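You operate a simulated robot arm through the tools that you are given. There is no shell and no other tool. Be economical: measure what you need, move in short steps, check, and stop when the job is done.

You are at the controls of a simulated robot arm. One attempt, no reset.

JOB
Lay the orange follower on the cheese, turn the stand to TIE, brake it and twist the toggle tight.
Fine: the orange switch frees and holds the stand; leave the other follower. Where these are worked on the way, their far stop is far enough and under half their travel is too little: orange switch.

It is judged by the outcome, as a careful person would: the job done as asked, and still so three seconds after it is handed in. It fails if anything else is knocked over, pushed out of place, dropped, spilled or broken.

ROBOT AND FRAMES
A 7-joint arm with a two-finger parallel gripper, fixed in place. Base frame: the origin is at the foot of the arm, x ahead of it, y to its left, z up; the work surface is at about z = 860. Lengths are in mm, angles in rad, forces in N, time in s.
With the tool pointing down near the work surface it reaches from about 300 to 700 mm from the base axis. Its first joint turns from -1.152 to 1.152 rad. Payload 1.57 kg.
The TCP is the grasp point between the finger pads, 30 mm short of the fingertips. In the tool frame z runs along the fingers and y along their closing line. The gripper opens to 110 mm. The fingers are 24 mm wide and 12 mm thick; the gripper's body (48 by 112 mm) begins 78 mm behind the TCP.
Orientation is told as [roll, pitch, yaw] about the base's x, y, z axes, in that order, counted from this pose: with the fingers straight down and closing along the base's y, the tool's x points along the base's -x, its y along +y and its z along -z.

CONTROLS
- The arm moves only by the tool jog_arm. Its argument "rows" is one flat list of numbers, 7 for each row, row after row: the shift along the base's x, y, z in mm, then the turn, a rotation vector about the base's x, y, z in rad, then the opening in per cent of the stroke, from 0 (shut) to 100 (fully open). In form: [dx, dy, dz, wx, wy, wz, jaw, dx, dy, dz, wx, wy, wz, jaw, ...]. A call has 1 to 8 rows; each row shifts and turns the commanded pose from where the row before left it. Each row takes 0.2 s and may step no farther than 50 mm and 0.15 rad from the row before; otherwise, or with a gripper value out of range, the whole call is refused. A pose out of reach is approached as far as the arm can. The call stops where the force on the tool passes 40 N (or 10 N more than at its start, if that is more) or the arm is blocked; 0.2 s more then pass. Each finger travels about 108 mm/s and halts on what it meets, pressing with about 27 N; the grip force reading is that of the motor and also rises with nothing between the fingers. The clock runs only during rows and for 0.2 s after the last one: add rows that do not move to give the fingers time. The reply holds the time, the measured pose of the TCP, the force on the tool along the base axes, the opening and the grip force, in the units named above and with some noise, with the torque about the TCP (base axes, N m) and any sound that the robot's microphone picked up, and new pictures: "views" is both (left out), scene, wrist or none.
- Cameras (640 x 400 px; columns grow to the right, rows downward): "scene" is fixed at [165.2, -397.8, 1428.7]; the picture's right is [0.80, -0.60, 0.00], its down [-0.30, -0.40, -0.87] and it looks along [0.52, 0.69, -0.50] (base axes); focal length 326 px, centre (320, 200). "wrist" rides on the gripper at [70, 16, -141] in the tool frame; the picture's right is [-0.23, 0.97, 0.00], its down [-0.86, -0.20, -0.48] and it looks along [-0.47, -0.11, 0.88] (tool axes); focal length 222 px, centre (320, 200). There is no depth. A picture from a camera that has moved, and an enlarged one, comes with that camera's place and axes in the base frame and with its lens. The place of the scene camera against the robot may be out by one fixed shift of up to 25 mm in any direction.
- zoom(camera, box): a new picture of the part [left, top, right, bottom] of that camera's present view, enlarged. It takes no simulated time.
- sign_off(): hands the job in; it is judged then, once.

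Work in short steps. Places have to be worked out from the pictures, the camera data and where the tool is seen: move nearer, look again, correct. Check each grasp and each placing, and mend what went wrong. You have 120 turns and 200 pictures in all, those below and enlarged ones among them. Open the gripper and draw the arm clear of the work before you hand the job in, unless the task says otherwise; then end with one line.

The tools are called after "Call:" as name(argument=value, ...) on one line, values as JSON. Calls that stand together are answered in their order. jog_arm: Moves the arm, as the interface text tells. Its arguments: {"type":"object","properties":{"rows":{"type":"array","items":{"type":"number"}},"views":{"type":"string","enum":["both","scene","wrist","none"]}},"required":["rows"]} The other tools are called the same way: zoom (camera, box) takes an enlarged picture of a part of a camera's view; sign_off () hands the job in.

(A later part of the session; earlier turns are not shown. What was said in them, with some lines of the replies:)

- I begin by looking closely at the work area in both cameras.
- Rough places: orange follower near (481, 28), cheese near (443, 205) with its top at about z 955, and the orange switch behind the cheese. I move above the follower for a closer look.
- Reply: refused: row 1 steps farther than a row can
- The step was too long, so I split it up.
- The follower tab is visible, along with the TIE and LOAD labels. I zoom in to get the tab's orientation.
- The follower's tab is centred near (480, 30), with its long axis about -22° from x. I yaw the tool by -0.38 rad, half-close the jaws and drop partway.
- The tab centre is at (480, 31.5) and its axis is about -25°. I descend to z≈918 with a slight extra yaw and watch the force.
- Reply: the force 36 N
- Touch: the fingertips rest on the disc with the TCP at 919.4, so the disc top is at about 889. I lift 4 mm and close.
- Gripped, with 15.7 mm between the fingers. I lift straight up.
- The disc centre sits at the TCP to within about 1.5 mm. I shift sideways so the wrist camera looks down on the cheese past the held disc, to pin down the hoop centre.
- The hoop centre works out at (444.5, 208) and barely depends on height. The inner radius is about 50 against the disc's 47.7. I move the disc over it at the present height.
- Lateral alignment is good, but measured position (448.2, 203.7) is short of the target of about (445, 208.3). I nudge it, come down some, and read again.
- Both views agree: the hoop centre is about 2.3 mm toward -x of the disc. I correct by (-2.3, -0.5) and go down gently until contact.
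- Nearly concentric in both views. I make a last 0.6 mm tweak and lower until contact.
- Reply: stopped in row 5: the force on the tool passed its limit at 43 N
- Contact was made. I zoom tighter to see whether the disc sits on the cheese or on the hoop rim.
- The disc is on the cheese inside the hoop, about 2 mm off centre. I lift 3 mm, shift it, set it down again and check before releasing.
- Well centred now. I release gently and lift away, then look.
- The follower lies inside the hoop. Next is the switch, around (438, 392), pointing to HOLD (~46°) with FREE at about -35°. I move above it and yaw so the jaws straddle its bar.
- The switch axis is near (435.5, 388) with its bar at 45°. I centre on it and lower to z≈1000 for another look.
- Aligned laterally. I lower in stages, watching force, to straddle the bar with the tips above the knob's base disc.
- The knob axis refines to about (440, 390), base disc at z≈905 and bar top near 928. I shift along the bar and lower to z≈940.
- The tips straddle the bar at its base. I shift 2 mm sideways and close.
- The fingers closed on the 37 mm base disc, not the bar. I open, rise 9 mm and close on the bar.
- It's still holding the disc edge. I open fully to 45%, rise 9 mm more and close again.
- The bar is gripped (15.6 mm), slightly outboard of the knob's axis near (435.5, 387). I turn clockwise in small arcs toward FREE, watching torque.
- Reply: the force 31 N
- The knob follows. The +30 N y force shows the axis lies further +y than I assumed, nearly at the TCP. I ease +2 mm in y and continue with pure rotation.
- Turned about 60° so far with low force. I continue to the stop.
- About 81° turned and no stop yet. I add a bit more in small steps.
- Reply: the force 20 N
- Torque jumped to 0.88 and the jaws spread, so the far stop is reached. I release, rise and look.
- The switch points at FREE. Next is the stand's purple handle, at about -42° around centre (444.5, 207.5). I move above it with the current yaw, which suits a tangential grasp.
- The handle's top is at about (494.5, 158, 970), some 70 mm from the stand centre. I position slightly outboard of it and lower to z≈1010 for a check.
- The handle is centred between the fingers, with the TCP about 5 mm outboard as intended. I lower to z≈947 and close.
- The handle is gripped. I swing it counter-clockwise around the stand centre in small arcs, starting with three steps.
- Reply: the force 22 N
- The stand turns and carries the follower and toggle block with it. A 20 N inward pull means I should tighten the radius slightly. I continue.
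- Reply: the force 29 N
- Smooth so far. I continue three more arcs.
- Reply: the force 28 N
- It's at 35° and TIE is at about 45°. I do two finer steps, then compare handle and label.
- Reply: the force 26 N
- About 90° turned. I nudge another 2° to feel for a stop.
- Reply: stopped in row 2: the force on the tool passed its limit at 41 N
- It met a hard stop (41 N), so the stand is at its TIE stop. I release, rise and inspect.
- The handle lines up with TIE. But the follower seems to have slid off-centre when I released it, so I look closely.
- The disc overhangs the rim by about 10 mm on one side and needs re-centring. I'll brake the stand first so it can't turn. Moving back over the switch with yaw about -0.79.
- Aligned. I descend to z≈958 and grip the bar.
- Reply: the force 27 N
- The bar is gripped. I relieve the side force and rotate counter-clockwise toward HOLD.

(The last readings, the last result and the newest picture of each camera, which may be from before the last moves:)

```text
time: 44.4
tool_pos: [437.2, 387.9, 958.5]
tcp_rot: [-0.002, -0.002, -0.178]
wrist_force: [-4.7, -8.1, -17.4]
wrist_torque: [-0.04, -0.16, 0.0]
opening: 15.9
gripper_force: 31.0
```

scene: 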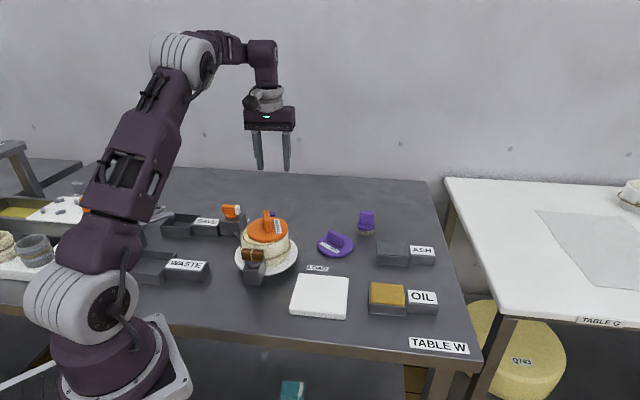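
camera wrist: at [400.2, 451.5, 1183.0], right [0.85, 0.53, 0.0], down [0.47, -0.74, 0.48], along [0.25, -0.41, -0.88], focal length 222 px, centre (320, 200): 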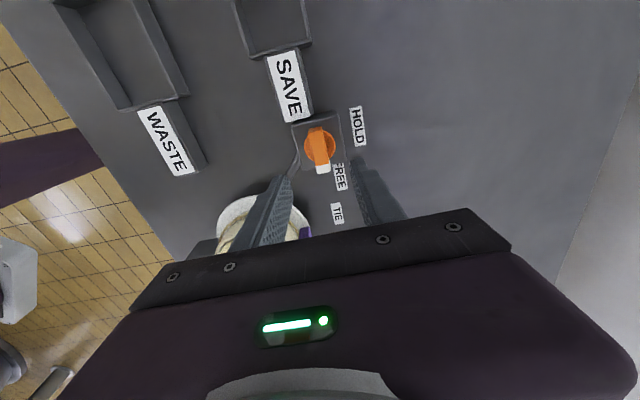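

Forces are low. I continue.

Call:
jog_arm(rows=[0, 0, 0, 0, 0, 0.15, 0, 0, 0, 0, 0, 0, 0.15, 0, 0, 0, 0, 0, 0, 0.15, 0, 0, 0, 0, 0, 0, 0.15, 0, 0, 0, 0, 0, 0, 0, 0], views="none")

```text
time: 45.6
tool_pos: [438.6, 389.3, 959.4]
tcp_rot: [-0.003, 0.001, 0.421]
wrist_force: [-7.0, -2.5, -25.8]
wrist_torque: [0.16, 0.13, 0.0]
opening: 15.9
gripper_force: 32.1
```

I continue to the HOLD stop with smaller steps.

Call:
jog_arm(rows=[0, 0, -1, 0, 0, 0.15, 0, 0, 0, 0, 0, 0, 0.12, 0, 0, 0, 0, 0, 0, 0.08, 0, 0, 0, 0, 0, 0, 0, 0], views="none")

```text
time: 46.6
tool_pos: [438.5, 388.2, 958.2]
tcp_rot: [-0.002, -0.004, 0.771]
wrist_force: [-9.1, 0.0, -10.9]
wrist_torque: [-0.1, 0.44, 0.01]
opening: 15.8
gripper_force: 31.6
```

Call:
jog_arm(rows=[0, 0, 0, 0, 0, 0.05, 0, 0, 0, 0, 0, 0, 0.05, 0, 0, 0, 0, 0, 0, 0, 0], views="none")

Call:
zoom(camera="wrist", box=[220, 60, 440, 220])

```text
time: 47.4
tool_pos: [438.1, 388.6, 959.3]
tcp_rot: [-0.001, -0.005, 0.87]
wrist_force: [-6.5, 6.1, 5.4]
wrist_torque: [0.17, 0.5, -0.97]
opening: 17.6
gripper_force: 32.2
```

```text
2.50 times, centred on (330, 140) of wrist
camera zoom: at [380.2, 346.5, 1098.4], right [-0.6, 0.8, 0.0], down [0.7, 0.52, 0.48], along [0.39, 0.29, -0.88], focal length 555 px, centre (295, 350)
```

zoom: 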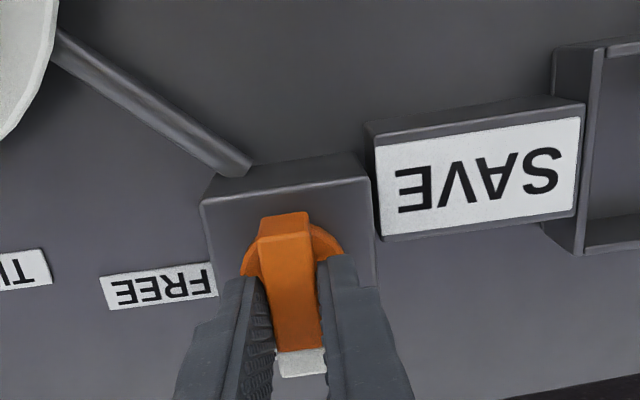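

The stop is reached at HOLD (torque -0.97). I release, rise, and go to look at the follower from above with yaw ≈ 1.13, which matches its tab.

Call:
jog_arm(rows=[0, 0, 0, 0, 0, -0.05, 5, 0, 0, 0, 0, 0, 0, 30, 0, 0, 0, 0, 0, 0, 40, 0, 0, 45, 0, 0, 0, 40, 0, 0, 45, 0, 0, 0.1, 40, 0, 0, 45, 0, 0, 0.1, 40, 10, -40, 0, 0, 0, 0.1, 40, 10, -40, 0, 0, 0, 0, 40], views="none")

Call:
jog_arm(rows=[10, -40, 0, 0, 0, 0, 40, 0, 0, 0, 0, 0, 0, 40])

Call:
zoom(camera="wrist", box=[220, 0, 440, 200])

Call:
zoom(camera="scene", box=[200, 180, 310, 290])

```text
time: 49.2
tool_pos: [458.1, 304.6, 1090.8]
tcp_rot: [-0.002, -0.003, 1.12]
wrist_force: [-0.3, -0.3, 0.1]
wrist_torque: [0.0, -0.01, -0.02]
opening: 44.2
gripper_force: 0.0
```

```text
time: 49.8
tool_pos: [470.2, 266.1, 1093.5]
tcp_rot: [-0.003, -0.002, 1.118]
wrist_force: [-0.3, -0.4, 0.3]
wrist_torque: [0.0, 0.01, -0.02]
opening: 43.9
gripper_force: 0.1
camera wrist: at [423.4, 211.6, 1232.1], right [-0.78, 0.63, 0.0], down [0.55, 0.68, 0.48], along [0.3, 0.37, -0.88], focal length 222 px, centre (320, 200)
```

scene: 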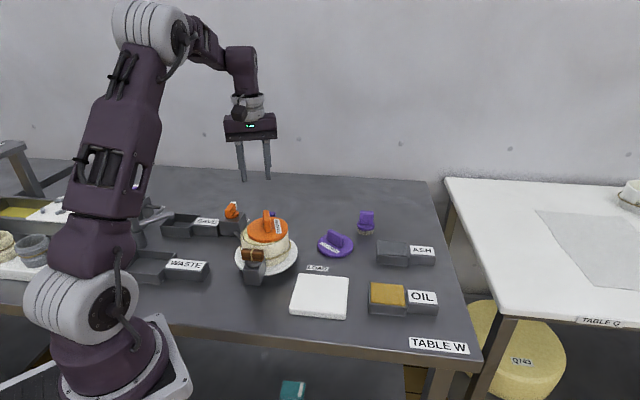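
wrist: 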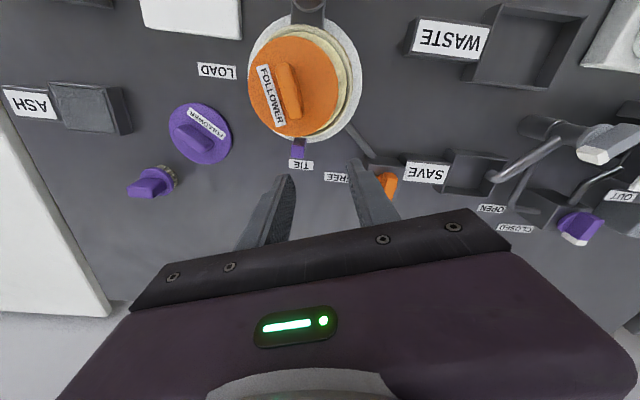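

```text
2.00 times, centred on (330, 100) of wrist
camera zoom: at [423.4, 211.6, 1232.1], right [-0.78, 0.63, 0.0], down [0.55, 0.68, 0.48], along [0.3, 0.37, -0.88], focal length 444 px, centre (300, 400)
```

zoom: 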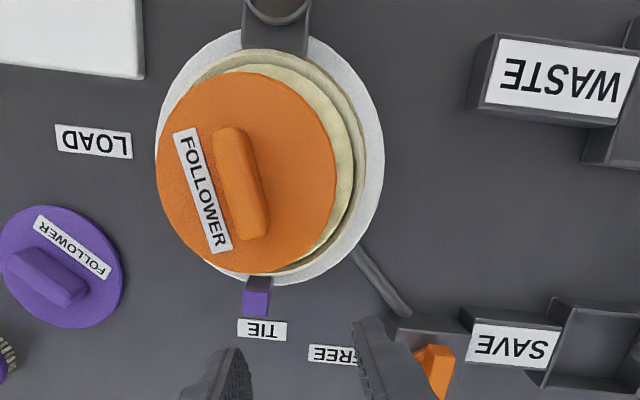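

```text
3.64 times, centred on (255, 235) of scene
camera zoom: at [165.2, -397.8, 1428.7], right [0.8, -0.6, 0.0], down [-0.3, -0.4, -0.87], along [0.52, 0.69, -0.5], focal length 1186 px, centre (556, 73)
```

zoom: 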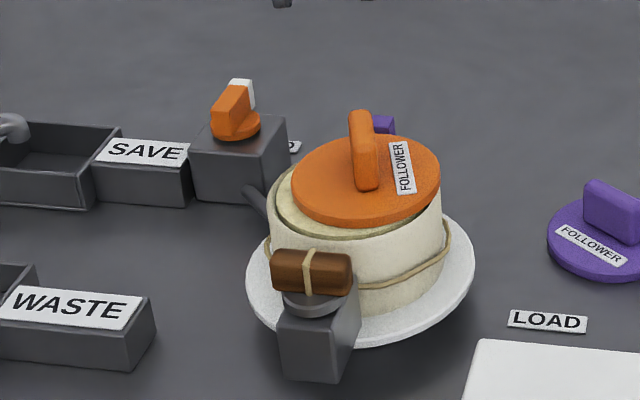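

The brake is on HOLD. The disc centre is about (453, 202) versus the stand centre (445.5, 207), so it needs roughly (-7.5, +5.5). I re-grip its tab higher up this time, with the tips clear of the disc.

Call:
jog_arm(rows=[-9, -32, 0, 0, 0, 0.04, 40, -8.7, -32, 0, 0, 0, 0, 40, 0, 0, -30, 0, 0, 0, 40, 0, 0, -30, 0, 0, 0, 40, 0, 0, 0, 0, 0, 0, 40], views="none")

Call:
zoom(camera="wrist", box=[210, 50, 430, 220])

Call:
zoom(camera="scene", box=[200, 170, 320, 290])

```text
time: 51.0
tool_pos: [449.6, 205.4, 1032.5]
tcp_rot: [-0.003, -0.002, 1.161]
wrist_force: [-0.4, -0.5, 0.1]
wrist_torque: [0.02, 0.0, -0.05]
opening: 43.7
gripper_force: 0.2
```

```text
2.35 times, centred on (320, 135) of wrist
camera zoom: at [406.8, 148.3, 1172.2], right [-0.8, 0.6, 0.0], down [0.52, 0.7, 0.48], along [0.29, 0.38, -0.88], focal length 523 px, centre (320, 353)
```

zoom: 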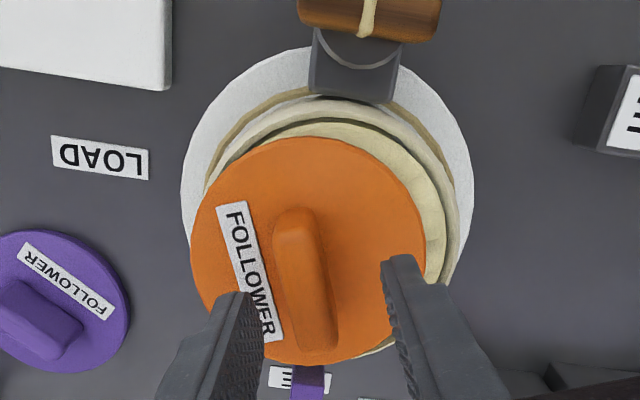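

```text
3.33 times, centred on (260, 230) of scene
camera zoom: at [165.2, -397.8, 1428.7], right [0.8, -0.6, 0.0], down [-0.3, -0.4, -0.87], along [0.52, 0.69, -0.5], focal length 1087 px, centre (520, 100)
```

zoom: 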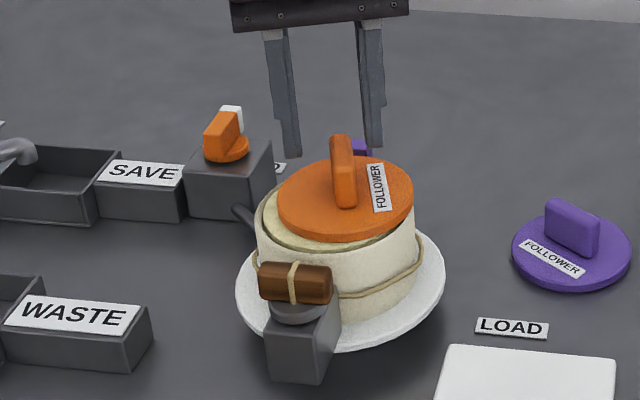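

Consistent with the estimate: the disc is about 5 mm to the side of the TCP. I shift, lower to z≈1001 and grip.

Call:
jog_arm(rows=[3.6, -2.8, -10, 0, 0, 0, 40, 0, 0, -14, 0, 0, 0, 40, 0, 0, -7, 0, 0, 0, 40, 0, 0, 0, 0, 0, 0, 20, 0, 0, 0, 0, 0, 0, 0, 0, 0, 0, 0, 0, 0, 0], views="none")

Call:
zoom(camera="scene", box=[220, 190, 320, 280])

```text
time: 52.4
tool_pos: [454.8, 202.9, 1002.7]
tcp_rot: [-0.001, -0.001, 1.159]
wrist_force: [0.2, 0.5, -0.2]
wrist_torque: [0.0, 0.0, 0.0]
opening: 15.3
gripper_force: 27.1
```

```text
4.44 times, centred on (270, 235) of scene
camera zoom: at [165.3, -397.8, 1428.7], right [0.8, -0.6, 0.0], down [-0.3, -0.4, -0.87], along [0.52, 0.69, -0.5], focal length 1449 px, centre (542, 44)
```

zoom: 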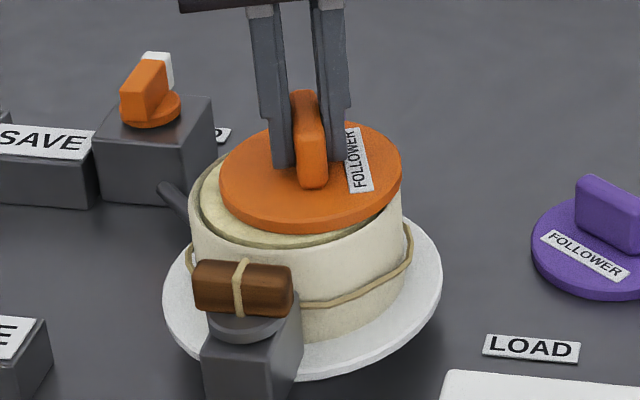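

Gripped. I lift 6 mm, shift toward the stand centre and check the alignment.

Call:
jog_arm(rows=[0, 0, 6, 0, 0, 0, 0, -8.5, 5, 0, 0, 0, 0, 0, 0, 0, 0, 0, 0, 0, 0, 0, 0, 0, 0, 0, 0, 0], views="none")

Call:
zoom(camera="scene", box=[220, 190, 320, 280])

Call:
zoom(camera="wrist", box=[210, 50, 430, 220])

```text
time: 53.4
tool_pos: [447.5, 206.2, 1008.3]
tcp_rot: [-0.002, -0.003, 1.158]
wrist_force: [-0.9, 0.8, -0.8]
wrist_torque: [-0.01, -0.04, 0.01]
opening: 15.3
gripper_force: 26.8
```

```text
4.44 times, centred on (270, 235) of scene
camera zoom: at [165.3, -397.8, 1428.7], right [0.8, -0.6, 0.0], down [-0.3, -0.4, -0.87], along [0.52, 0.69, -0.5], focal length 1449 px, centre (542, 44)
```

zoom: 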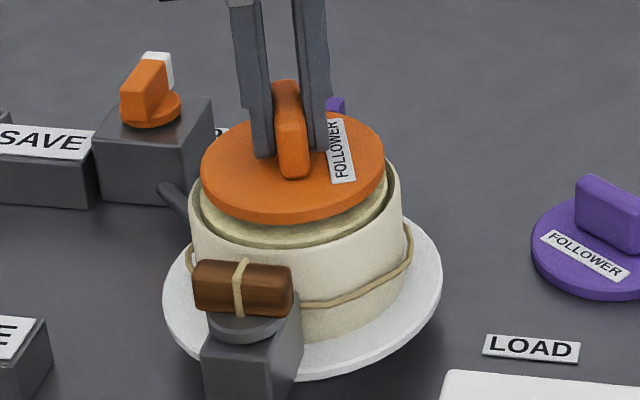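

```text
2.35 times, centred on (320, 135) of wrist
camera zoom: at [403.5, 149.7, 1148.0], right [-0.8, 0.6, 0.0], down [0.52, 0.7, 0.48], along [0.29, 0.38, -0.88], focal length 523 px, centre (320, 353)
```

zoom: 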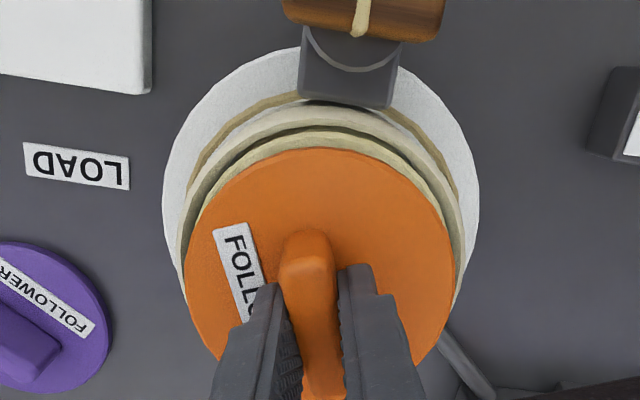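

Concentric within about 1.5 mm. I lower to the earlier rest height and check that the vertical load is near zero before opening.

Call:
jog_arm(rows=[0.4, 0.3, -4, 0, 0, 0, 0, 0, 0, -1.5, 0, 0, 0, 0, 0, 0, 0, 0, 0, 0, 0, 0, 0, 0, 0, 0, 0, 0], views="none")

Call:
zoom(camera="scene", box=[220, 190, 320, 280])

```text
time: 54.4
tool_pos: [445.8, 207.7, 1002.8]
tcp_rot: [-0.001, -0.001, 1.159]
wrist_force: [0.6, 0.0, -0.9]
wrist_torque: [-0.02, -0.03, 0.04]
opening: 15.5
gripper_force: 27.1
```

```text
4.44 times, centred on (270, 235) of scene
camera zoom: at [165.3, -397.8, 1428.7], right [0.8, -0.6, 0.0], down [-0.3, -0.4, -0.87], along [0.52, 0.69, -0.5], focal length 1449 px, centre (542, 44)
```

zoom: 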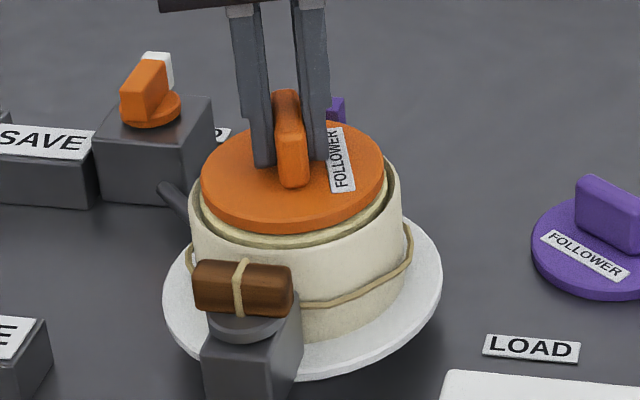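

I nudge 1.5 mm to scene-right, then ease down 1 mm at a time until there's light contact.

Call:
jog_arm(rows=[1.2, -0.9, 0, 0, 0, 0, 0, 0, 0, -1, 0, 0, 0, 0, 0, 0, 0, 0, 0, 0, 0, 0, 0, 0, 0, 0, 0, 0], views="none")

```text
time: 55.4
tool_pos: [447.5, 206.3, 1001.3]
tcp_rot: [-0.001, 0.0, 1.158]
wrist_force: [0.4, 0.8, -0.5]
wrist_torque: [0.04, -0.01, 0.0]
opening: 15.4
gripper_force: 26.9
```

Call:
jog_arm(rows=[0, 0, -1, 0, 0, 0, 0, 0, 0, 0, 0, 0, 0, 0], views="none")

```text
time: 56.0
tool_pos: [446.5, 206.1, 1001.2]
tcp_rot: [-0.003, -0.001, 1.158]
wrist_force: [-0.3, 0.1, -1.5]
wrist_torque: [-0.04, 0.01, 0.0]
opening: 15.6
gripper_force: 27.3
```

Call:
jog_arm(rows=[0, 0, -1, 0, 0, 0, 0, 0, 0, -1, 0, 0, 0, 0, 0, 0, 0, 0, 0, 0, 0], views="none")

Call:
zoom(camera="scene", box=[230, 200, 305, 260])

```text
time: 56.8
tool_pos: [449.0, 206.0, 1000.3]
tcp_rot: [-0.005, -0.006, 1.16]
wrist_force: [-3.7, -1.2, 9.7]
wrist_torque: [0.03, 0.25, -0.03]
opening: 15.4
gripper_force: 26.7
stopped in row 3: the force on the tool passed its limit at 41 N (the readings are from after the stop); the commanded pose is now the measured one
```

```text
6.67 times, centred on (268, 230) of scene
camera zoom: at [165.0, -397.9, 1428.7], right [0.8, -0.6, 0.0], down [-0.3, -0.4, -0.87], along [0.52, 0.69, -0.5], focal length 2174 px, centre (670, 0)
```

zoom: 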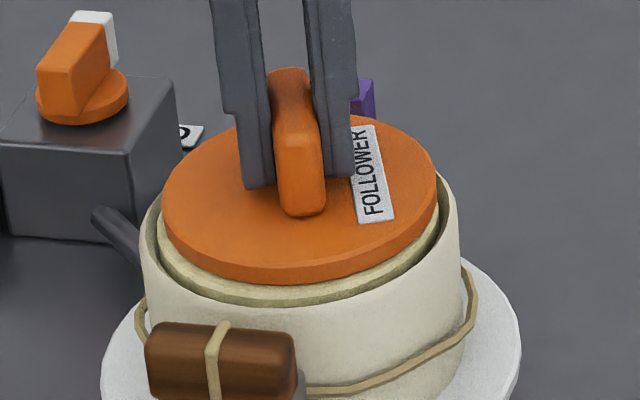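

Resting on the cheese and well centred. I raise 0.7 mm to unload it, then open slowly and check before moving.

Call:
jog_arm(rows=[0, 0, 0.7, 0, 0, 0, 0, 0, 0, 0, 0, 0, 0, 8, 0, 0, 0, 0, 0, 0, 18, 0, 0, 0, 0, 0, 0, 28, 0, 0, 0, 0, 0, 0, 28], views="none")

Call:
zoom(camera="scene", box=[230, 200, 305, 260])

```text
time: 58.0
tool_pos: [447.9, 206.8, 999.9]
tcp_rot: [-0.005, -0.007, 1.161]
wrist_force: [-0.1, -0.5, 0.1]
wrist_torque: [0.0, 0.01, -0.03]
opening: 30.8
gripper_force: 0.0
```

```text
6.67 times, centred on (268, 230) of scene
camera zoom: at [165.2, -397.8, 1428.7], right [0.8, -0.6, 0.0], down [-0.3, -0.4, -0.87], along [0.52, 0.69, -0.5], focal length 2174 px, centre (670, 0)
```

zoom: 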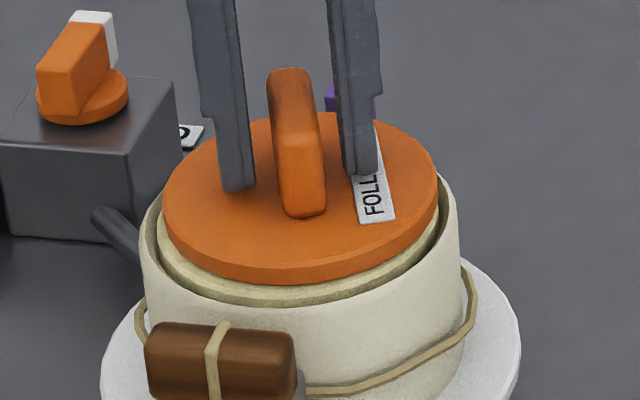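

The disc stayed put. I rise and go over to the toggle, now near (382, 148), yawing to about -0.65 to straddle its bar.

Call:
jog_arm(rows=[0, 0, 40, 0, 0, 0, 30, 0, 0, 45, 0, 0, 0, 35, 0, 0, 40, 0, 0, -0.15, 40, -11, -10, 0, 0, 0, -0.15, 40, -11, -10, 0, 0, 0, -0.15, 40, -11, -10, 0, 0, 0, -0.15, 40, -11, -10, 0, 0, 0, -0.15, 40, -11, -9, 0, 0, 0, -0.15, 40], views="none")

Call:
jog_arm(rows=[-10, -9, 0, 0, 0, -0.15, 40, 0, 0, 0, 0, 0, -0.15, 40, 0, 0, -10, 0, 0, -0.15, 40, 0, 0, -10, 0, 0, -0.15, 40, 0, 0, -10, 0, 0, -0.15, 40, 0, 0, -10, 0, 0, -0.15, 40, 0, 0, 0, 0, 0, 0, 40])

Call:
zoom(camera="wrist", box=[200, 20, 440, 220])

Call:
zoom(camera="scene", box=[210, 190, 310, 290])

```text
time: 59.8
tool_pos: [392.9, 160.7, 1127.3]
tcp_rot: [-0.002, -0.005, 0.256]
wrist_force: [0.0, 0.5, -0.2]
wrist_torque: [0.01, -0.04, 0.0]
opening: 43.8
gripper_force: 0.1
```

```text
time: 61.4
tool_pos: [383.3, 148.3, 1085.0]
tcp_rot: [-0.003, -0.006, -0.639]
wrist_force: [-0.7, -0.6, 0.5]
wrist_torque: [0.0, -0.01, -0.02]
opening: 44.0
gripper_force: 0.1
camera wrist: at [337.2, 205.4, 1224.7], right [0.76, 0.64, 0.0], down [0.57, -0.67, 0.48], along [0.31, -0.37, -0.88], focal length 222 px, centre (320, 200)
```

scene: 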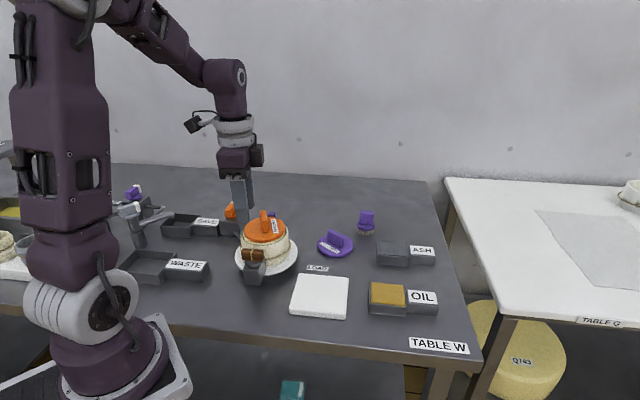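
wrist: 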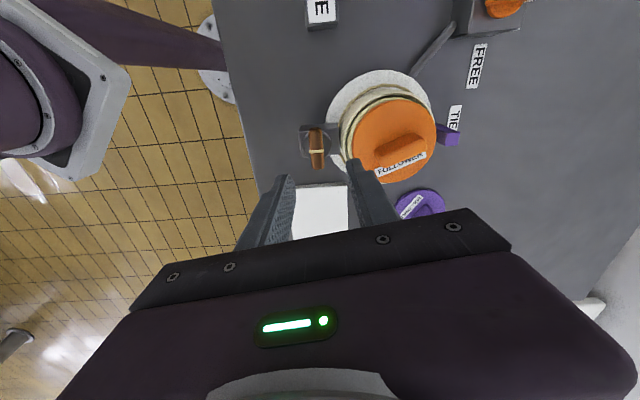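

```text
2.00 times, centred on (320, 120) of wrist
camera zoom: at [337.2, 205.4, 1224.7], right [0.76, 0.64, 0.0], down [0.57, -0.67, 0.48], along [0.31, -0.37, -0.88], focal length 444 px, centre (320, 360)
```

zoom: 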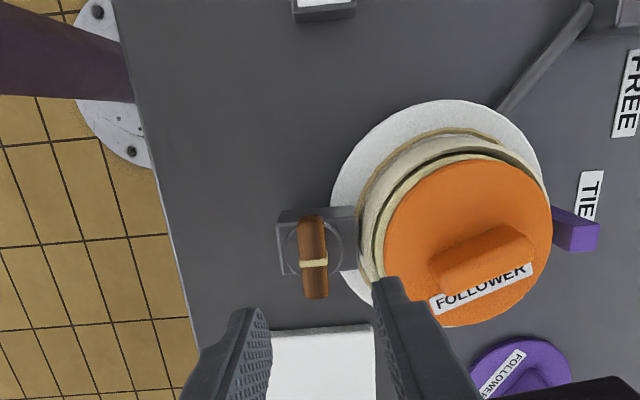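

```text
4.00 times, centred on (260, 240) of scene
camera zoom: at [165.3, -397.8, 1428.7], right [0.8, -0.6, 0.0], down [-0.3, -0.4, -0.87], along [0.52, 0.69, -0.5], focal length 1304 px, centre (560, 40)
```

zoom: 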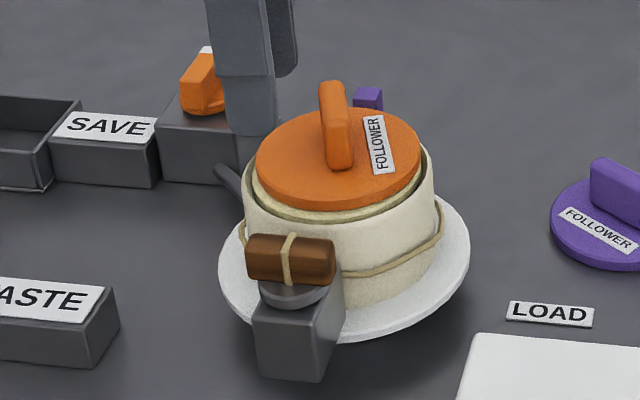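

The toggle axis is near (385, 147) with its base at z≈937 and the bar along -46°. I turn to yaw -0.80, narrow the jaws and lower to just above it.

Call:
jog_arm(rows=[0.5, -0.7, -30, 0, 0, -0.08, 26, 0.5, -0.7, -30, 0, 0, -0.08, 26, 0, 0, -20, 0, 0, 0, 26, 0, 0, 0, 0, 0, 0, 26], views="none")

Call:
zoom(camera="wrist", box=[220, 60, 420, 220])

Call:
zoom(camera="scene", box=[210, 190, 310, 290])

```text
time: 62.4
tool_pos: [384.1, 146.7, 1005.8]
tcp_rot: [-0.003, -0.006, -0.8]
wrist_force: [0.1, 0.7, 0.7]
wrist_torque: [-0.01, 0.02, -0.02]
opening: 28.6
gripper_force: 0.0
```

```text
2.50 times, centred on (320, 140) of wrist
camera zoom: at [346.9, 209.8, 1145.1], right [0.86, 0.52, 0.0], down [0.45, -0.75, 0.48], along [0.25, -0.42, -0.88], focal length 555 px, centre (320, 350)
```

zoom: 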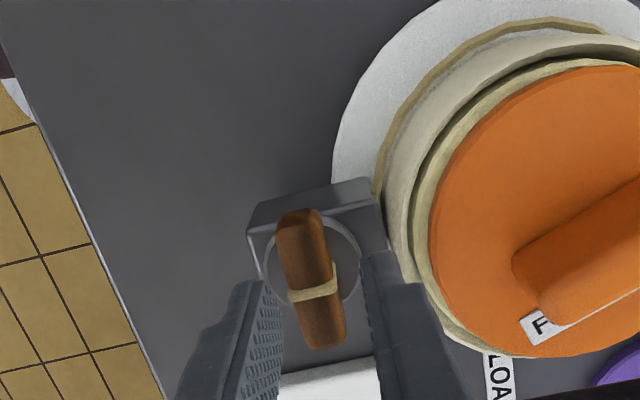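

```text
4.00 times, centred on (260, 240) of scene
camera zoom: at [165.3, -397.8, 1428.7], right [0.8, -0.6, 0.0], down [-0.3, -0.4, -0.87], along [0.52, 0.69, -0.5], focal length 1304 px, centre (560, 40)
```

zoom: 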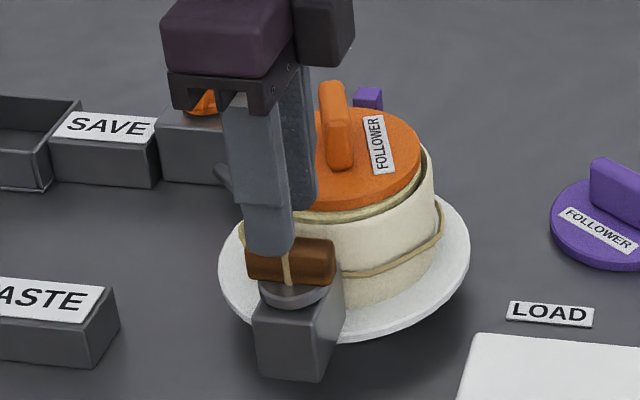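

I correct by (-1.8, -2.1) and a small yaw, then lower so the tips straddle the bar.

Call:
jog_arm(rows=[-1.8, -2.1, -8, 0, 0, -0.03, 26, 0, 0, -12, 0, 0, 0, 26, 0, 0, -10, 0, 0, 0, 26, 0, 0, -5, 0, 0, 0, 26, 0, 0, 0, 0, 0, 0, 26], views="none")

Call:
zoom(camera="wrist", box=[220, 60, 420, 220])

Call:
zoom(camera="scene", box=[210, 190, 310, 290])

```text
time: 63.3
tool_pos: [383.6, 145.5, 976.8]
tcp_rot: [-0.003, -0.005, -0.832]
wrist_force: [-5.9, -4.0, 16.0]
wrist_torque: [-0.01, 0.29, -0.02]
opening: 28.0
gripper_force: 0.1
stopped in row 4: the force on the tool passed its limit at 64 N (the readings are from after the stop); the commanded pose is now the measured one
```

```text
2.50 times, centred on (320, 140) of wrist
camera zoom: at [347.9, 209.2, 1115.6], right [0.87, 0.49, 0.0], down [0.43, -0.76, 0.48], along [0.24, -0.42, -0.88], focal length 555 px, centre (320, 350)
```

zoom: 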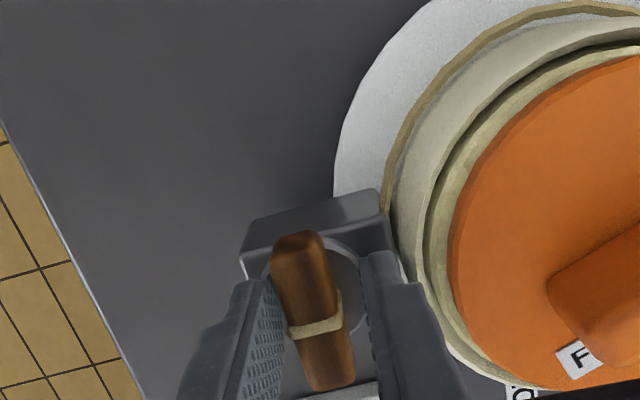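

```text
4.00 times, centred on (260, 240) of scene
camera zoom: at [164.9, -398.0, 1428.7], right [0.8, -0.6, 0.0], down [-0.3, -0.4, -0.87], along [0.52, 0.69, -0.5], focal length 1304 px, centre (560, 40)
```

zoom: 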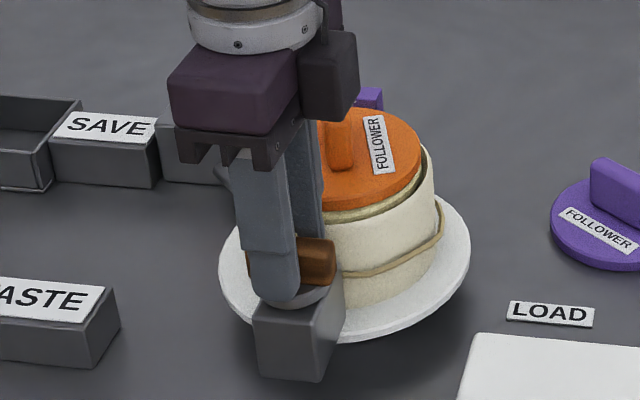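

The tips touched the toggle's base disc at z≈947. I lift 3 mm and close on the bar.

Call:
jog_arm(rows=[0, 0, 3.5, 0, 0, 0, 26, 0, 0, 0, 0, 0, 0, 26, 0, 0, 0, 0, 0, 0, 10, 0, 0, 0, 0, 0, 0, 0, 0, 0, 0, 0, 0, 0, 0], views="none")

Call:
zoom(camera="wrist", box=[220, 60, 420, 220])

```text
time: 64.5
tool_pos: [382.2, 145.2, 979.2]
tcp_rot: [-0.007, -0.006, -0.831]
wrist_force: [-22.9, -16.6, 4.8]
wrist_torque: [0.08, 0.14, 0.01]
opening: 15.9
gripper_force: 30.8
```

```text
2.50 times, centred on (320, 140) of wrist
camera zoom: at [347.1, 208.5, 1118.3], right [0.87, 0.49, -0.01], down [0.43, -0.76, 0.48], along [0.23, -0.42, -0.88], focal length 555 px, centre (320, 350)
```

zoom: 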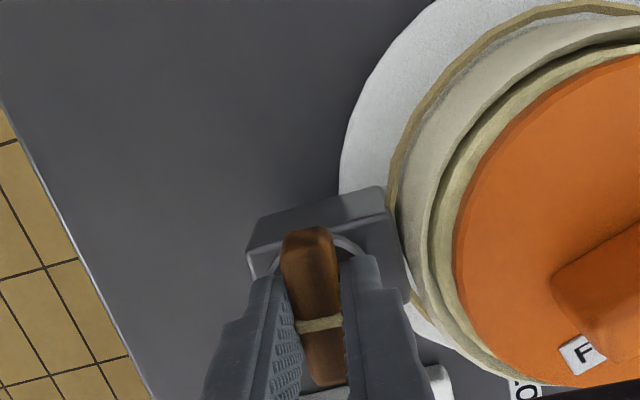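

The bar is gripped. I relieve the side force and try a small clockwise twist, watching torque.

Call:
jog_arm(rows=[-1.3, -1.1, 0, 0, 0, 0, 0, 0, 0, 0, 0, 0, -0.1, 0, 0, 0, 0, 0, 0, -0.1, 0, 0, 0, 0, 0, 0, 0, 0], views="none")

Call:
zoom(camera="wrist", box=[220, 60, 420, 220])

```text
time: 65.5
tool_pos: [383.3, 143.9, 978.9]
tcp_rot: [-0.003, -0.005, -1.029]
wrist_force: [-18.6, -1.9, -30.5]
wrist_torque: [0.16, 0.07, -0.05]
opening: 15.9
gripper_force: 31.1
```

```text
2.50 times, centred on (320, 140) of wrist
camera zoom: at [360.3, 214.1, 1118.8], right [0.95, 0.31, 0.0], down [0.27, -0.83, 0.48], along [0.15, -0.46, -0.88], focal length 555 px, centre (320, 350)
```

zoom: 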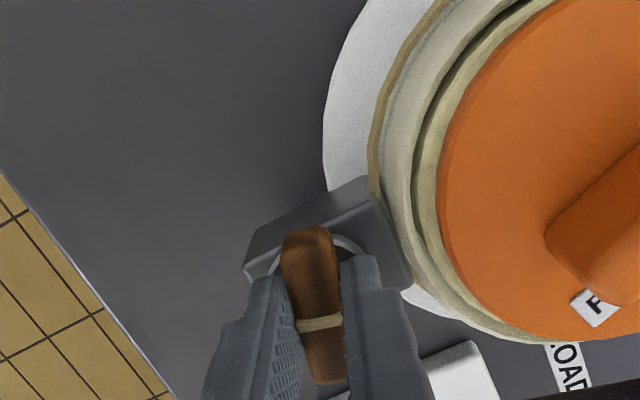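

The bar turned freely clockwise with no stop. I relieve the z/x load and continue.

Call:
jog_arm(rows=[-1.0, 0, -1.5, 0, 0, -0.12, 0, 0, 0, 0, 0, 0, -0.15, 0, 0, 0, 0, 0, 0, -0.15, 0, 0, 0, 0, 0, 0, 0, 0], views="none")

Call:
zoom(camera="scene", box=[210, 190, 310, 290])

```text
time: 66.5
tool_pos: [383.3, 144.7, 978.7]
tcp_rot: [0.004, -0.003, -1.451]
wrist_force: [-3.8, -1.7, 32.2]
wrist_torque: [-0.06, 0.68, 0.01]
opening: 15.8
gripper_force: 31.1
```

```text
4.00 times, centred on (260, 240) of scene
camera zoom: at [164.8, -398.0, 1428.7], right [0.8, -0.6, 0.0], down [-0.3, -0.4, -0.87], along [0.52, 0.69, -0.5], focal length 1304 px, centre (560, 40)
```

zoom: 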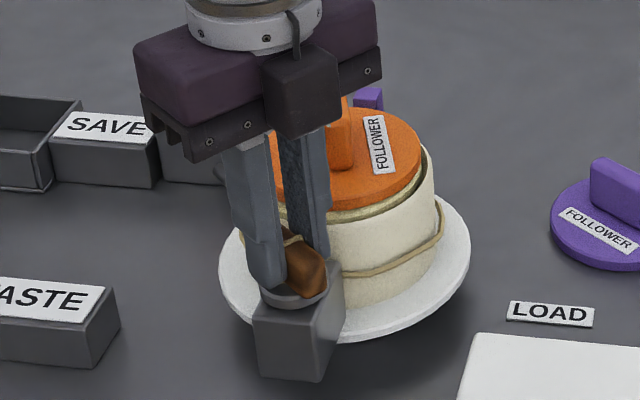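

Call:
jog_arm(rows=[0, 0, 1, 0, 0, -0.12, 0, 0, 0, 0, 0, 0, -0.12, 0, 0, 0, 0, 0, 0, -0.12, 0, 0, 0, 0, 0, 0, 0, 0], views="none")

Call:
zoom(camera="wrist", box=[220, 60, 420, 220])

```text
time: 67.5
tool_pos: [382.1, 145.6, 978.1]
tcp_rot: [0.002, -0.006, -1.812]
wrist_force: [16.5, 6.3, -11.7]
wrist_torque: [-0.16, -0.29, 0.02]
opening: 15.7
gripper_force: 31.5
```

```text
2.50 times, centred on (320, 140) of wrist
camera zoom: at [415.1, 210.5, 1118.5], right [0.89, -0.45, 0.0], down [-0.4, -0.78, 0.48], along [-0.22, -0.43, -0.88], focal length 555 px, centre (320, 350)
```

zoom: 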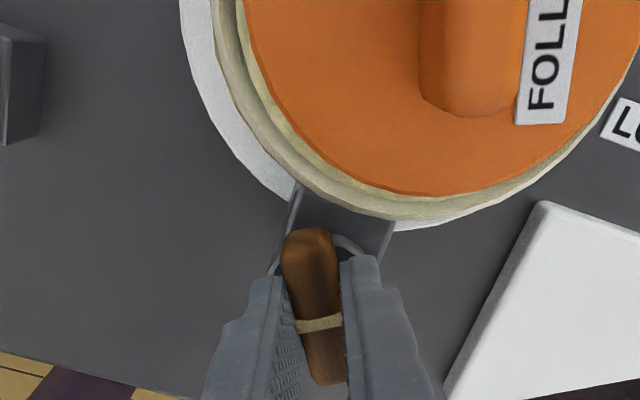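

About 56° turned. I continue clockwise until it stops.

Call:
jog_arm(rows=[1, 0.3, 0, 0, 0, -0.12, 0, 0, 0, 0, 0, 0, -0.12, 0, 0, 0, 0, 0, 0, -0.12, 0, 0, 0, 0, 0, 0, 0, 0], views="none")

```text
time: 68.5
tool_pos: [384.1, 144.8, 978.5]
tcp_rot: [0.001, -0.007, -2.171]
wrist_force: [1.6, 1.8, 32.1]
wrist_torque: [0.08, -0.13, -0.03]
opening: 16.1
gripper_force: 31.5
```

Call:
jog_arm(rows=[0, 0, 0.8, 0, 0, -0.1, 0, 0, 0, 0, 0, 0, -0.1, 0, 0, 0, 0, 0, 0, -0.05, 0, 0, 0, 0, 0, 0, 0, 0], views="both")

Call:
zoom(camera="wrist", box=[220, 60, 420, 220])

```text
time: 69.5
tool_pos: [383.6, 146.2, 978.0]
tcp_rot: [-0.002, -0.011, -2.422]
wrist_force: [8.0, 8.8, -29.8]
wrist_torque: [0.09, -0.22, -0.02]
opening: 16.0
gripper_force: 31.8
camera wrist: at [447.4, 180.1, 1118.0], right [0.47, -0.88, 0.0], down [-0.77, -0.41, 0.49], along [-0.43, -0.23, -0.87], focal length 222 px, centre (320, 200)
```

scene: 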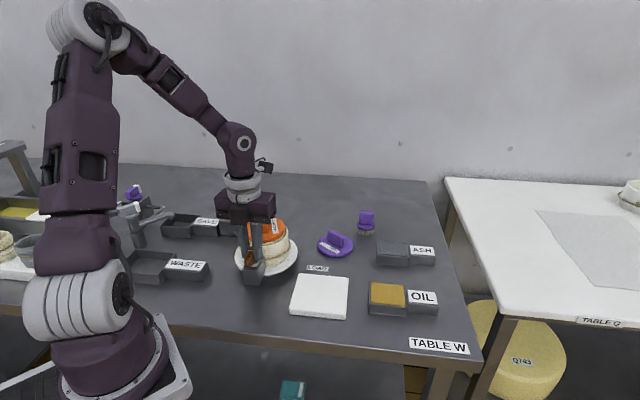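
wrist: 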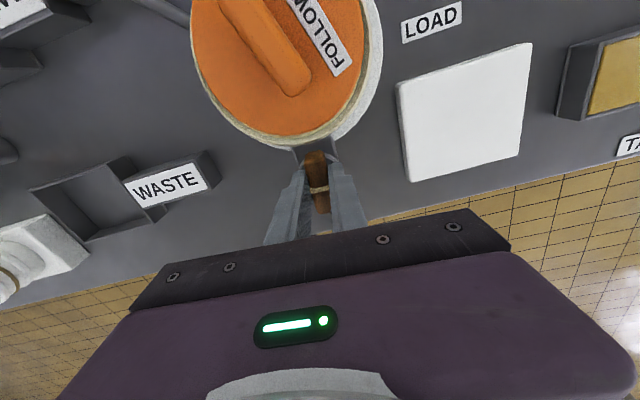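

```text
2.50 times, centred on (320, 140) of wrist
camera zoom: at [447.4, 180.1, 1118.0], right [0.47, -0.88, 0.0], down [-0.77, -0.41, 0.49], along [-0.43, -0.23, -0.87], focal length 555 px, centre (320, 350)
```

zoom: 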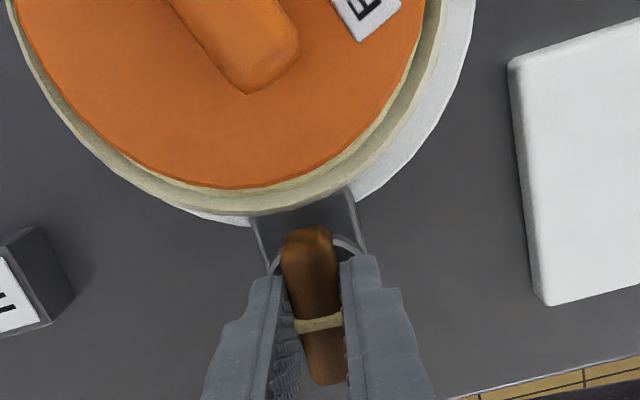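

90° turned and still no stop. I continue.

Call:
jog_arm(rows=[0, 0, -0.8, 0, 0, -0.1, 0, 0, 0, 0, 0, 0, -0.1, 0, 0, 0, 0, 0, 0, -0.1, 0, 0, 0, 0, 0, 0, 0, 0], views="none")

```text
time: 70.5
tool_pos: [382.3, 144.9, 978.5]
tcp_rot: [0.0, -0.004, -2.722]
wrist_force: [4.8, 3.5, 31.6]
wrist_torque: [0.04, -0.15, -0.01]
opening: 16.0
gripper_force: 31.7
```

Call:
jog_arm(rows=[0, 0, 0.7, 0, 0, -0.1, 0, 0, 0, 0, 0, 0, -0.1, 0, 0, 0, 0, 0, 0, -0.1, 0, 0, 0, 0, 0, 0, 0, 0], views="none")

Call:
zoom(camera="wrist", box=[220, 60, 420, 220])

```text
time: 71.5
tool_pos: [382.8, 144.1, 977.9]
tcp_rot: [-0.007, -0.009, -3.019]
wrist_force: [-10.5, 22.0, 32.9]
wrist_torque: [-0.13, -0.04, 0.9]
opening: 18.4
gripper_force: 33.2
out of reach, approached as far as the arm can: row 3
```

```text
2.50 times, centred on (320, 140) of wrist
camera zoom: at [455.2, 136.2, 1117.2], right [-0.1, -0.99, -0.01], down [-0.87, 0.09, 0.49], along [-0.48, 0.06, -0.87], focal length 555 px, centre (320, 350)
```

zoom: 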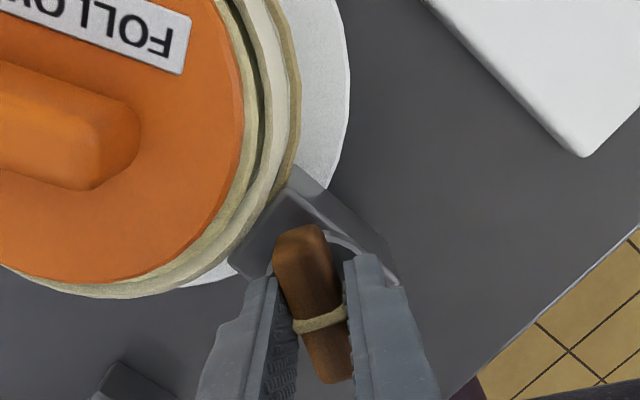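

Torque hit 0.9 and the jaws spread, so the toggle is at a firm stop after about 120°. I release, rise and inspect whether it stays and how the cord looks.

Call:
jog_arm(rows=[0, 0, 0, 0, 0, 0.08, 5, 0, 0, 0, 0, 0, 0, 25, 0, 0, 0, 0, 0, 0, 30, 0, 0, 30, 0, 0, 0, 30, 0, 0, 45, 0, 0, 0, 30, 0, 0, 45, 0, 0, 0.15, 30, -20, -20, 20, 0, 0, 0.15, 30, 0, 0, 0, 0, 0, 0.15, 30])

Call:
zoom(camera="scene", box=[210, 190, 310, 290])

Call:
zoom(camera="wrist", box=[200, 20, 440, 220])

```text
time: 73.3
tool_pos: [385.9, 105.2, 1103.0]
tcp_rot: [0.0, -0.008, -2.49]
wrist_force: [0.9, -0.1, -0.5]
wrist_torque: [-0.02, 0.02, 0.01]
opening: 33.2
gripper_force: 0.1
out of reach, approached as far as the arm can: row 4, 5
camera wrist: at [451.4, 136.1, 1243.2], right [0.41, -0.91, 0.0], down [-0.8, -0.36, 0.48], along [-0.44, -0.2, -0.88], focal length 222 px, centre (320, 200)
```

scene: 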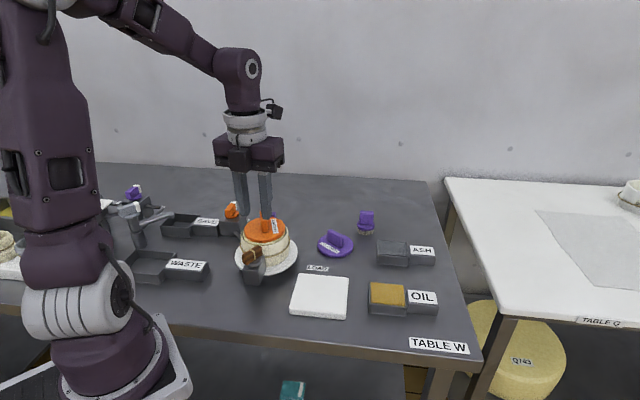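
wrist: 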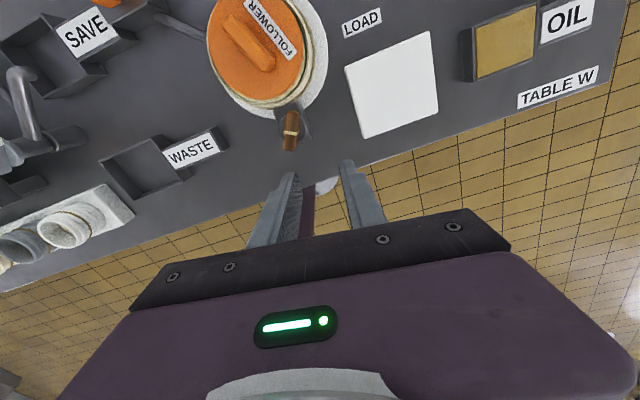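

```text
4.00 times, centred on (260, 240) of scene
camera zoom: at [165.2, -397.8, 1428.7], right [0.8, -0.6, 0.0], down [-0.3, -0.4, -0.87], along [0.52, 0.69, -0.5], focal length 1304 px, centre (560, 40)
```

zoom: 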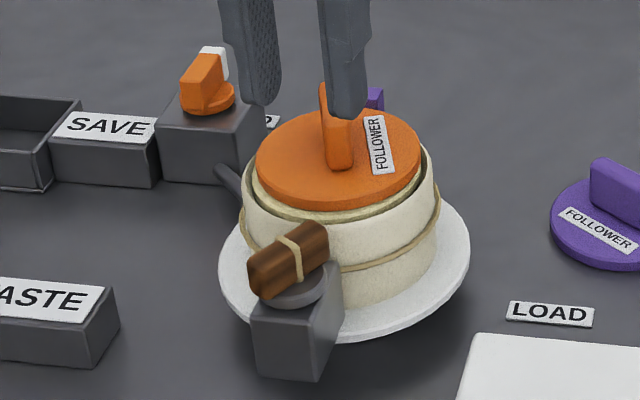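

```text
2.00 times, centred on (320, 120) of wrist
camera zoom: at [451.4, 136.1, 1243.2], right [0.41, -0.91, 0.0], down [-0.8, -0.36, 0.48], along [-0.44, -0.2, -0.88], focal length 444 px, centre (320, 360)
```

zoom: 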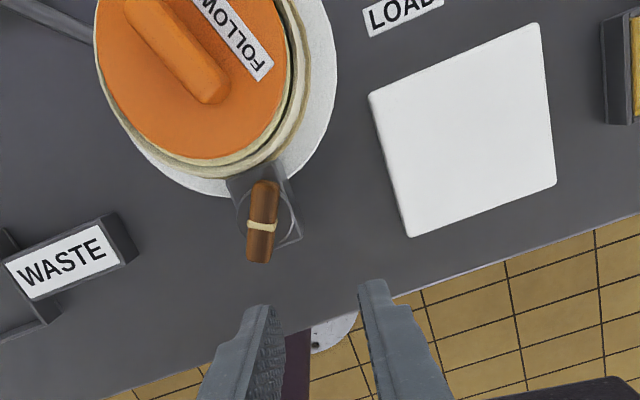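

The toggle stays turned about 117° and the cord has drawn up snug on the hoop. I retreat high and clear, then do a final check of everything.

Call:
jog_arm(rows=[0, 0, 40, 0, 0, 0.15, 60, 0, 0, 40, 0, 0, 0.15, 60, 0, 10, 30, 0, 0, 0.15, 60, 0, 20, 0, 0, 0, 0.15, 60, 0, 20, 0, 0, 0, 0.15, 60, 0, 10, 0, 0, 0, 0.15, 60, 0, 0, 0, 0, 0, 0.15, 60, 0, 0, 0, 0, 0, 0.15, 60], views="none")

Call:
jog_arm(rows=[0, 0, 0, 0, 0, 0.15, 60, 0, 0, 0, 0, 0, 0.15, 60, 0, 0, 0, 0, 0, 0.15, 60, 0, 0, 0, 0, 0, 0.15, 60, 0, 0, 0, 0, 0, 0.15, 60, 0, 0, 0, 0, 0, 0.15, 60, 0, 0, 0, 0, 0, 0, 60])

Call:
zoom(camera="scene", box=[200, 180, 320, 290])

Call:
zoom(camera="wrist", box=[220, 40, 540, 240])

```text
time: 75.1
tool_pos: [384.9, 165.8, 1211.8]
tcp_rot: [0.001, -0.006, -1.288]
wrist_force: [0.1, -0.6, -0.7]
wrist_torque: [0.03, 0.0, 0.0]
opening: 66.1
gripper_force: 0.0
```

```text
time: 76.7
tool_pos: [385.1, 164.2, 1211.8]
tcp_rot: [-0.001, -0.005, -0.39]
wrist_force: [0.0, 0.2, 0.4]
wrist_torque: [-0.01, -0.02, 0.0]
opening: 65.8
gripper_force: 0.0
camera wrist: at [325.7, 207.0, 1351.4], right [0.58, 0.81, 0.0], down [0.71, -0.51, 0.48], along [0.39, -0.28, -0.88], focal length 222 px, centre (320, 200)
```

scene: 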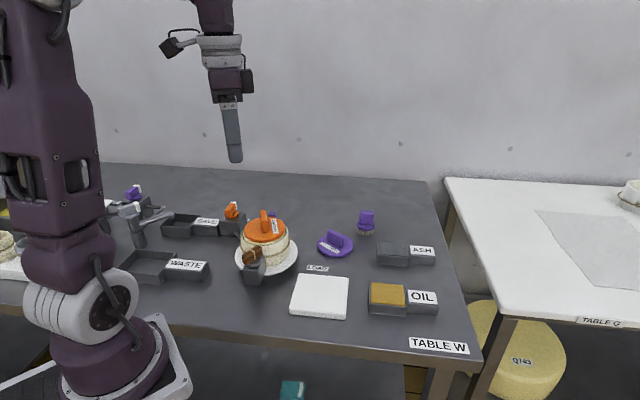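
wrist: 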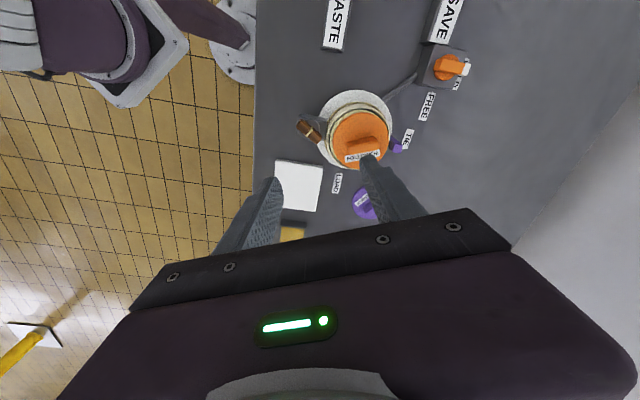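

```text
3.64 times, centred on (260, 235) of scene
camera zoom: at [165.2, -397.8, 1428.7], right [0.8, -0.6, 0.0], down [-0.3, -0.4, -0.87], along [0.52, 0.69, -0.5], focal length 1186 px, centre (538, 73)
```

zoom: 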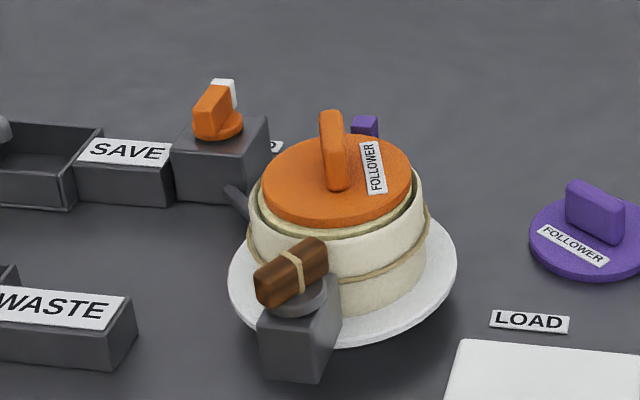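

```text
2.00 times, centred on (380, 140) of wrist
camera zoom: at [325.7, 207.0, 1351.4], right [0.58, 0.81, 0.0], down [0.71, -0.51, 0.48], along [0.39, -0.28, -0.88], focal length 444 px, centre (200, 320)
```

zoom: 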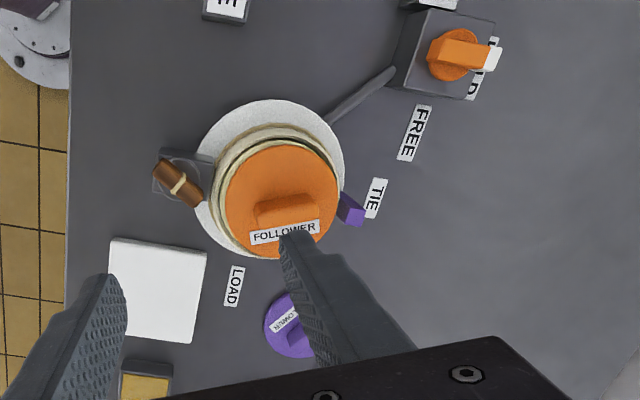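

Everything is as asked: follower centred on the cheese, handle at TIE, switch at HOLD, toggle turned to its stop, and the arm clear. I hand in.

Call:
sign_off()

```text
The job is handed in.
```

I laid the orange follower on the cheese, turned the stand to its TIE stop, braked it with the switch on HOLD, and twisted the toggle clockwise about 117° to its stop; it has been handed in. The follower slid about 10 mm when I first let go, so I re-centred it once the brake was on.
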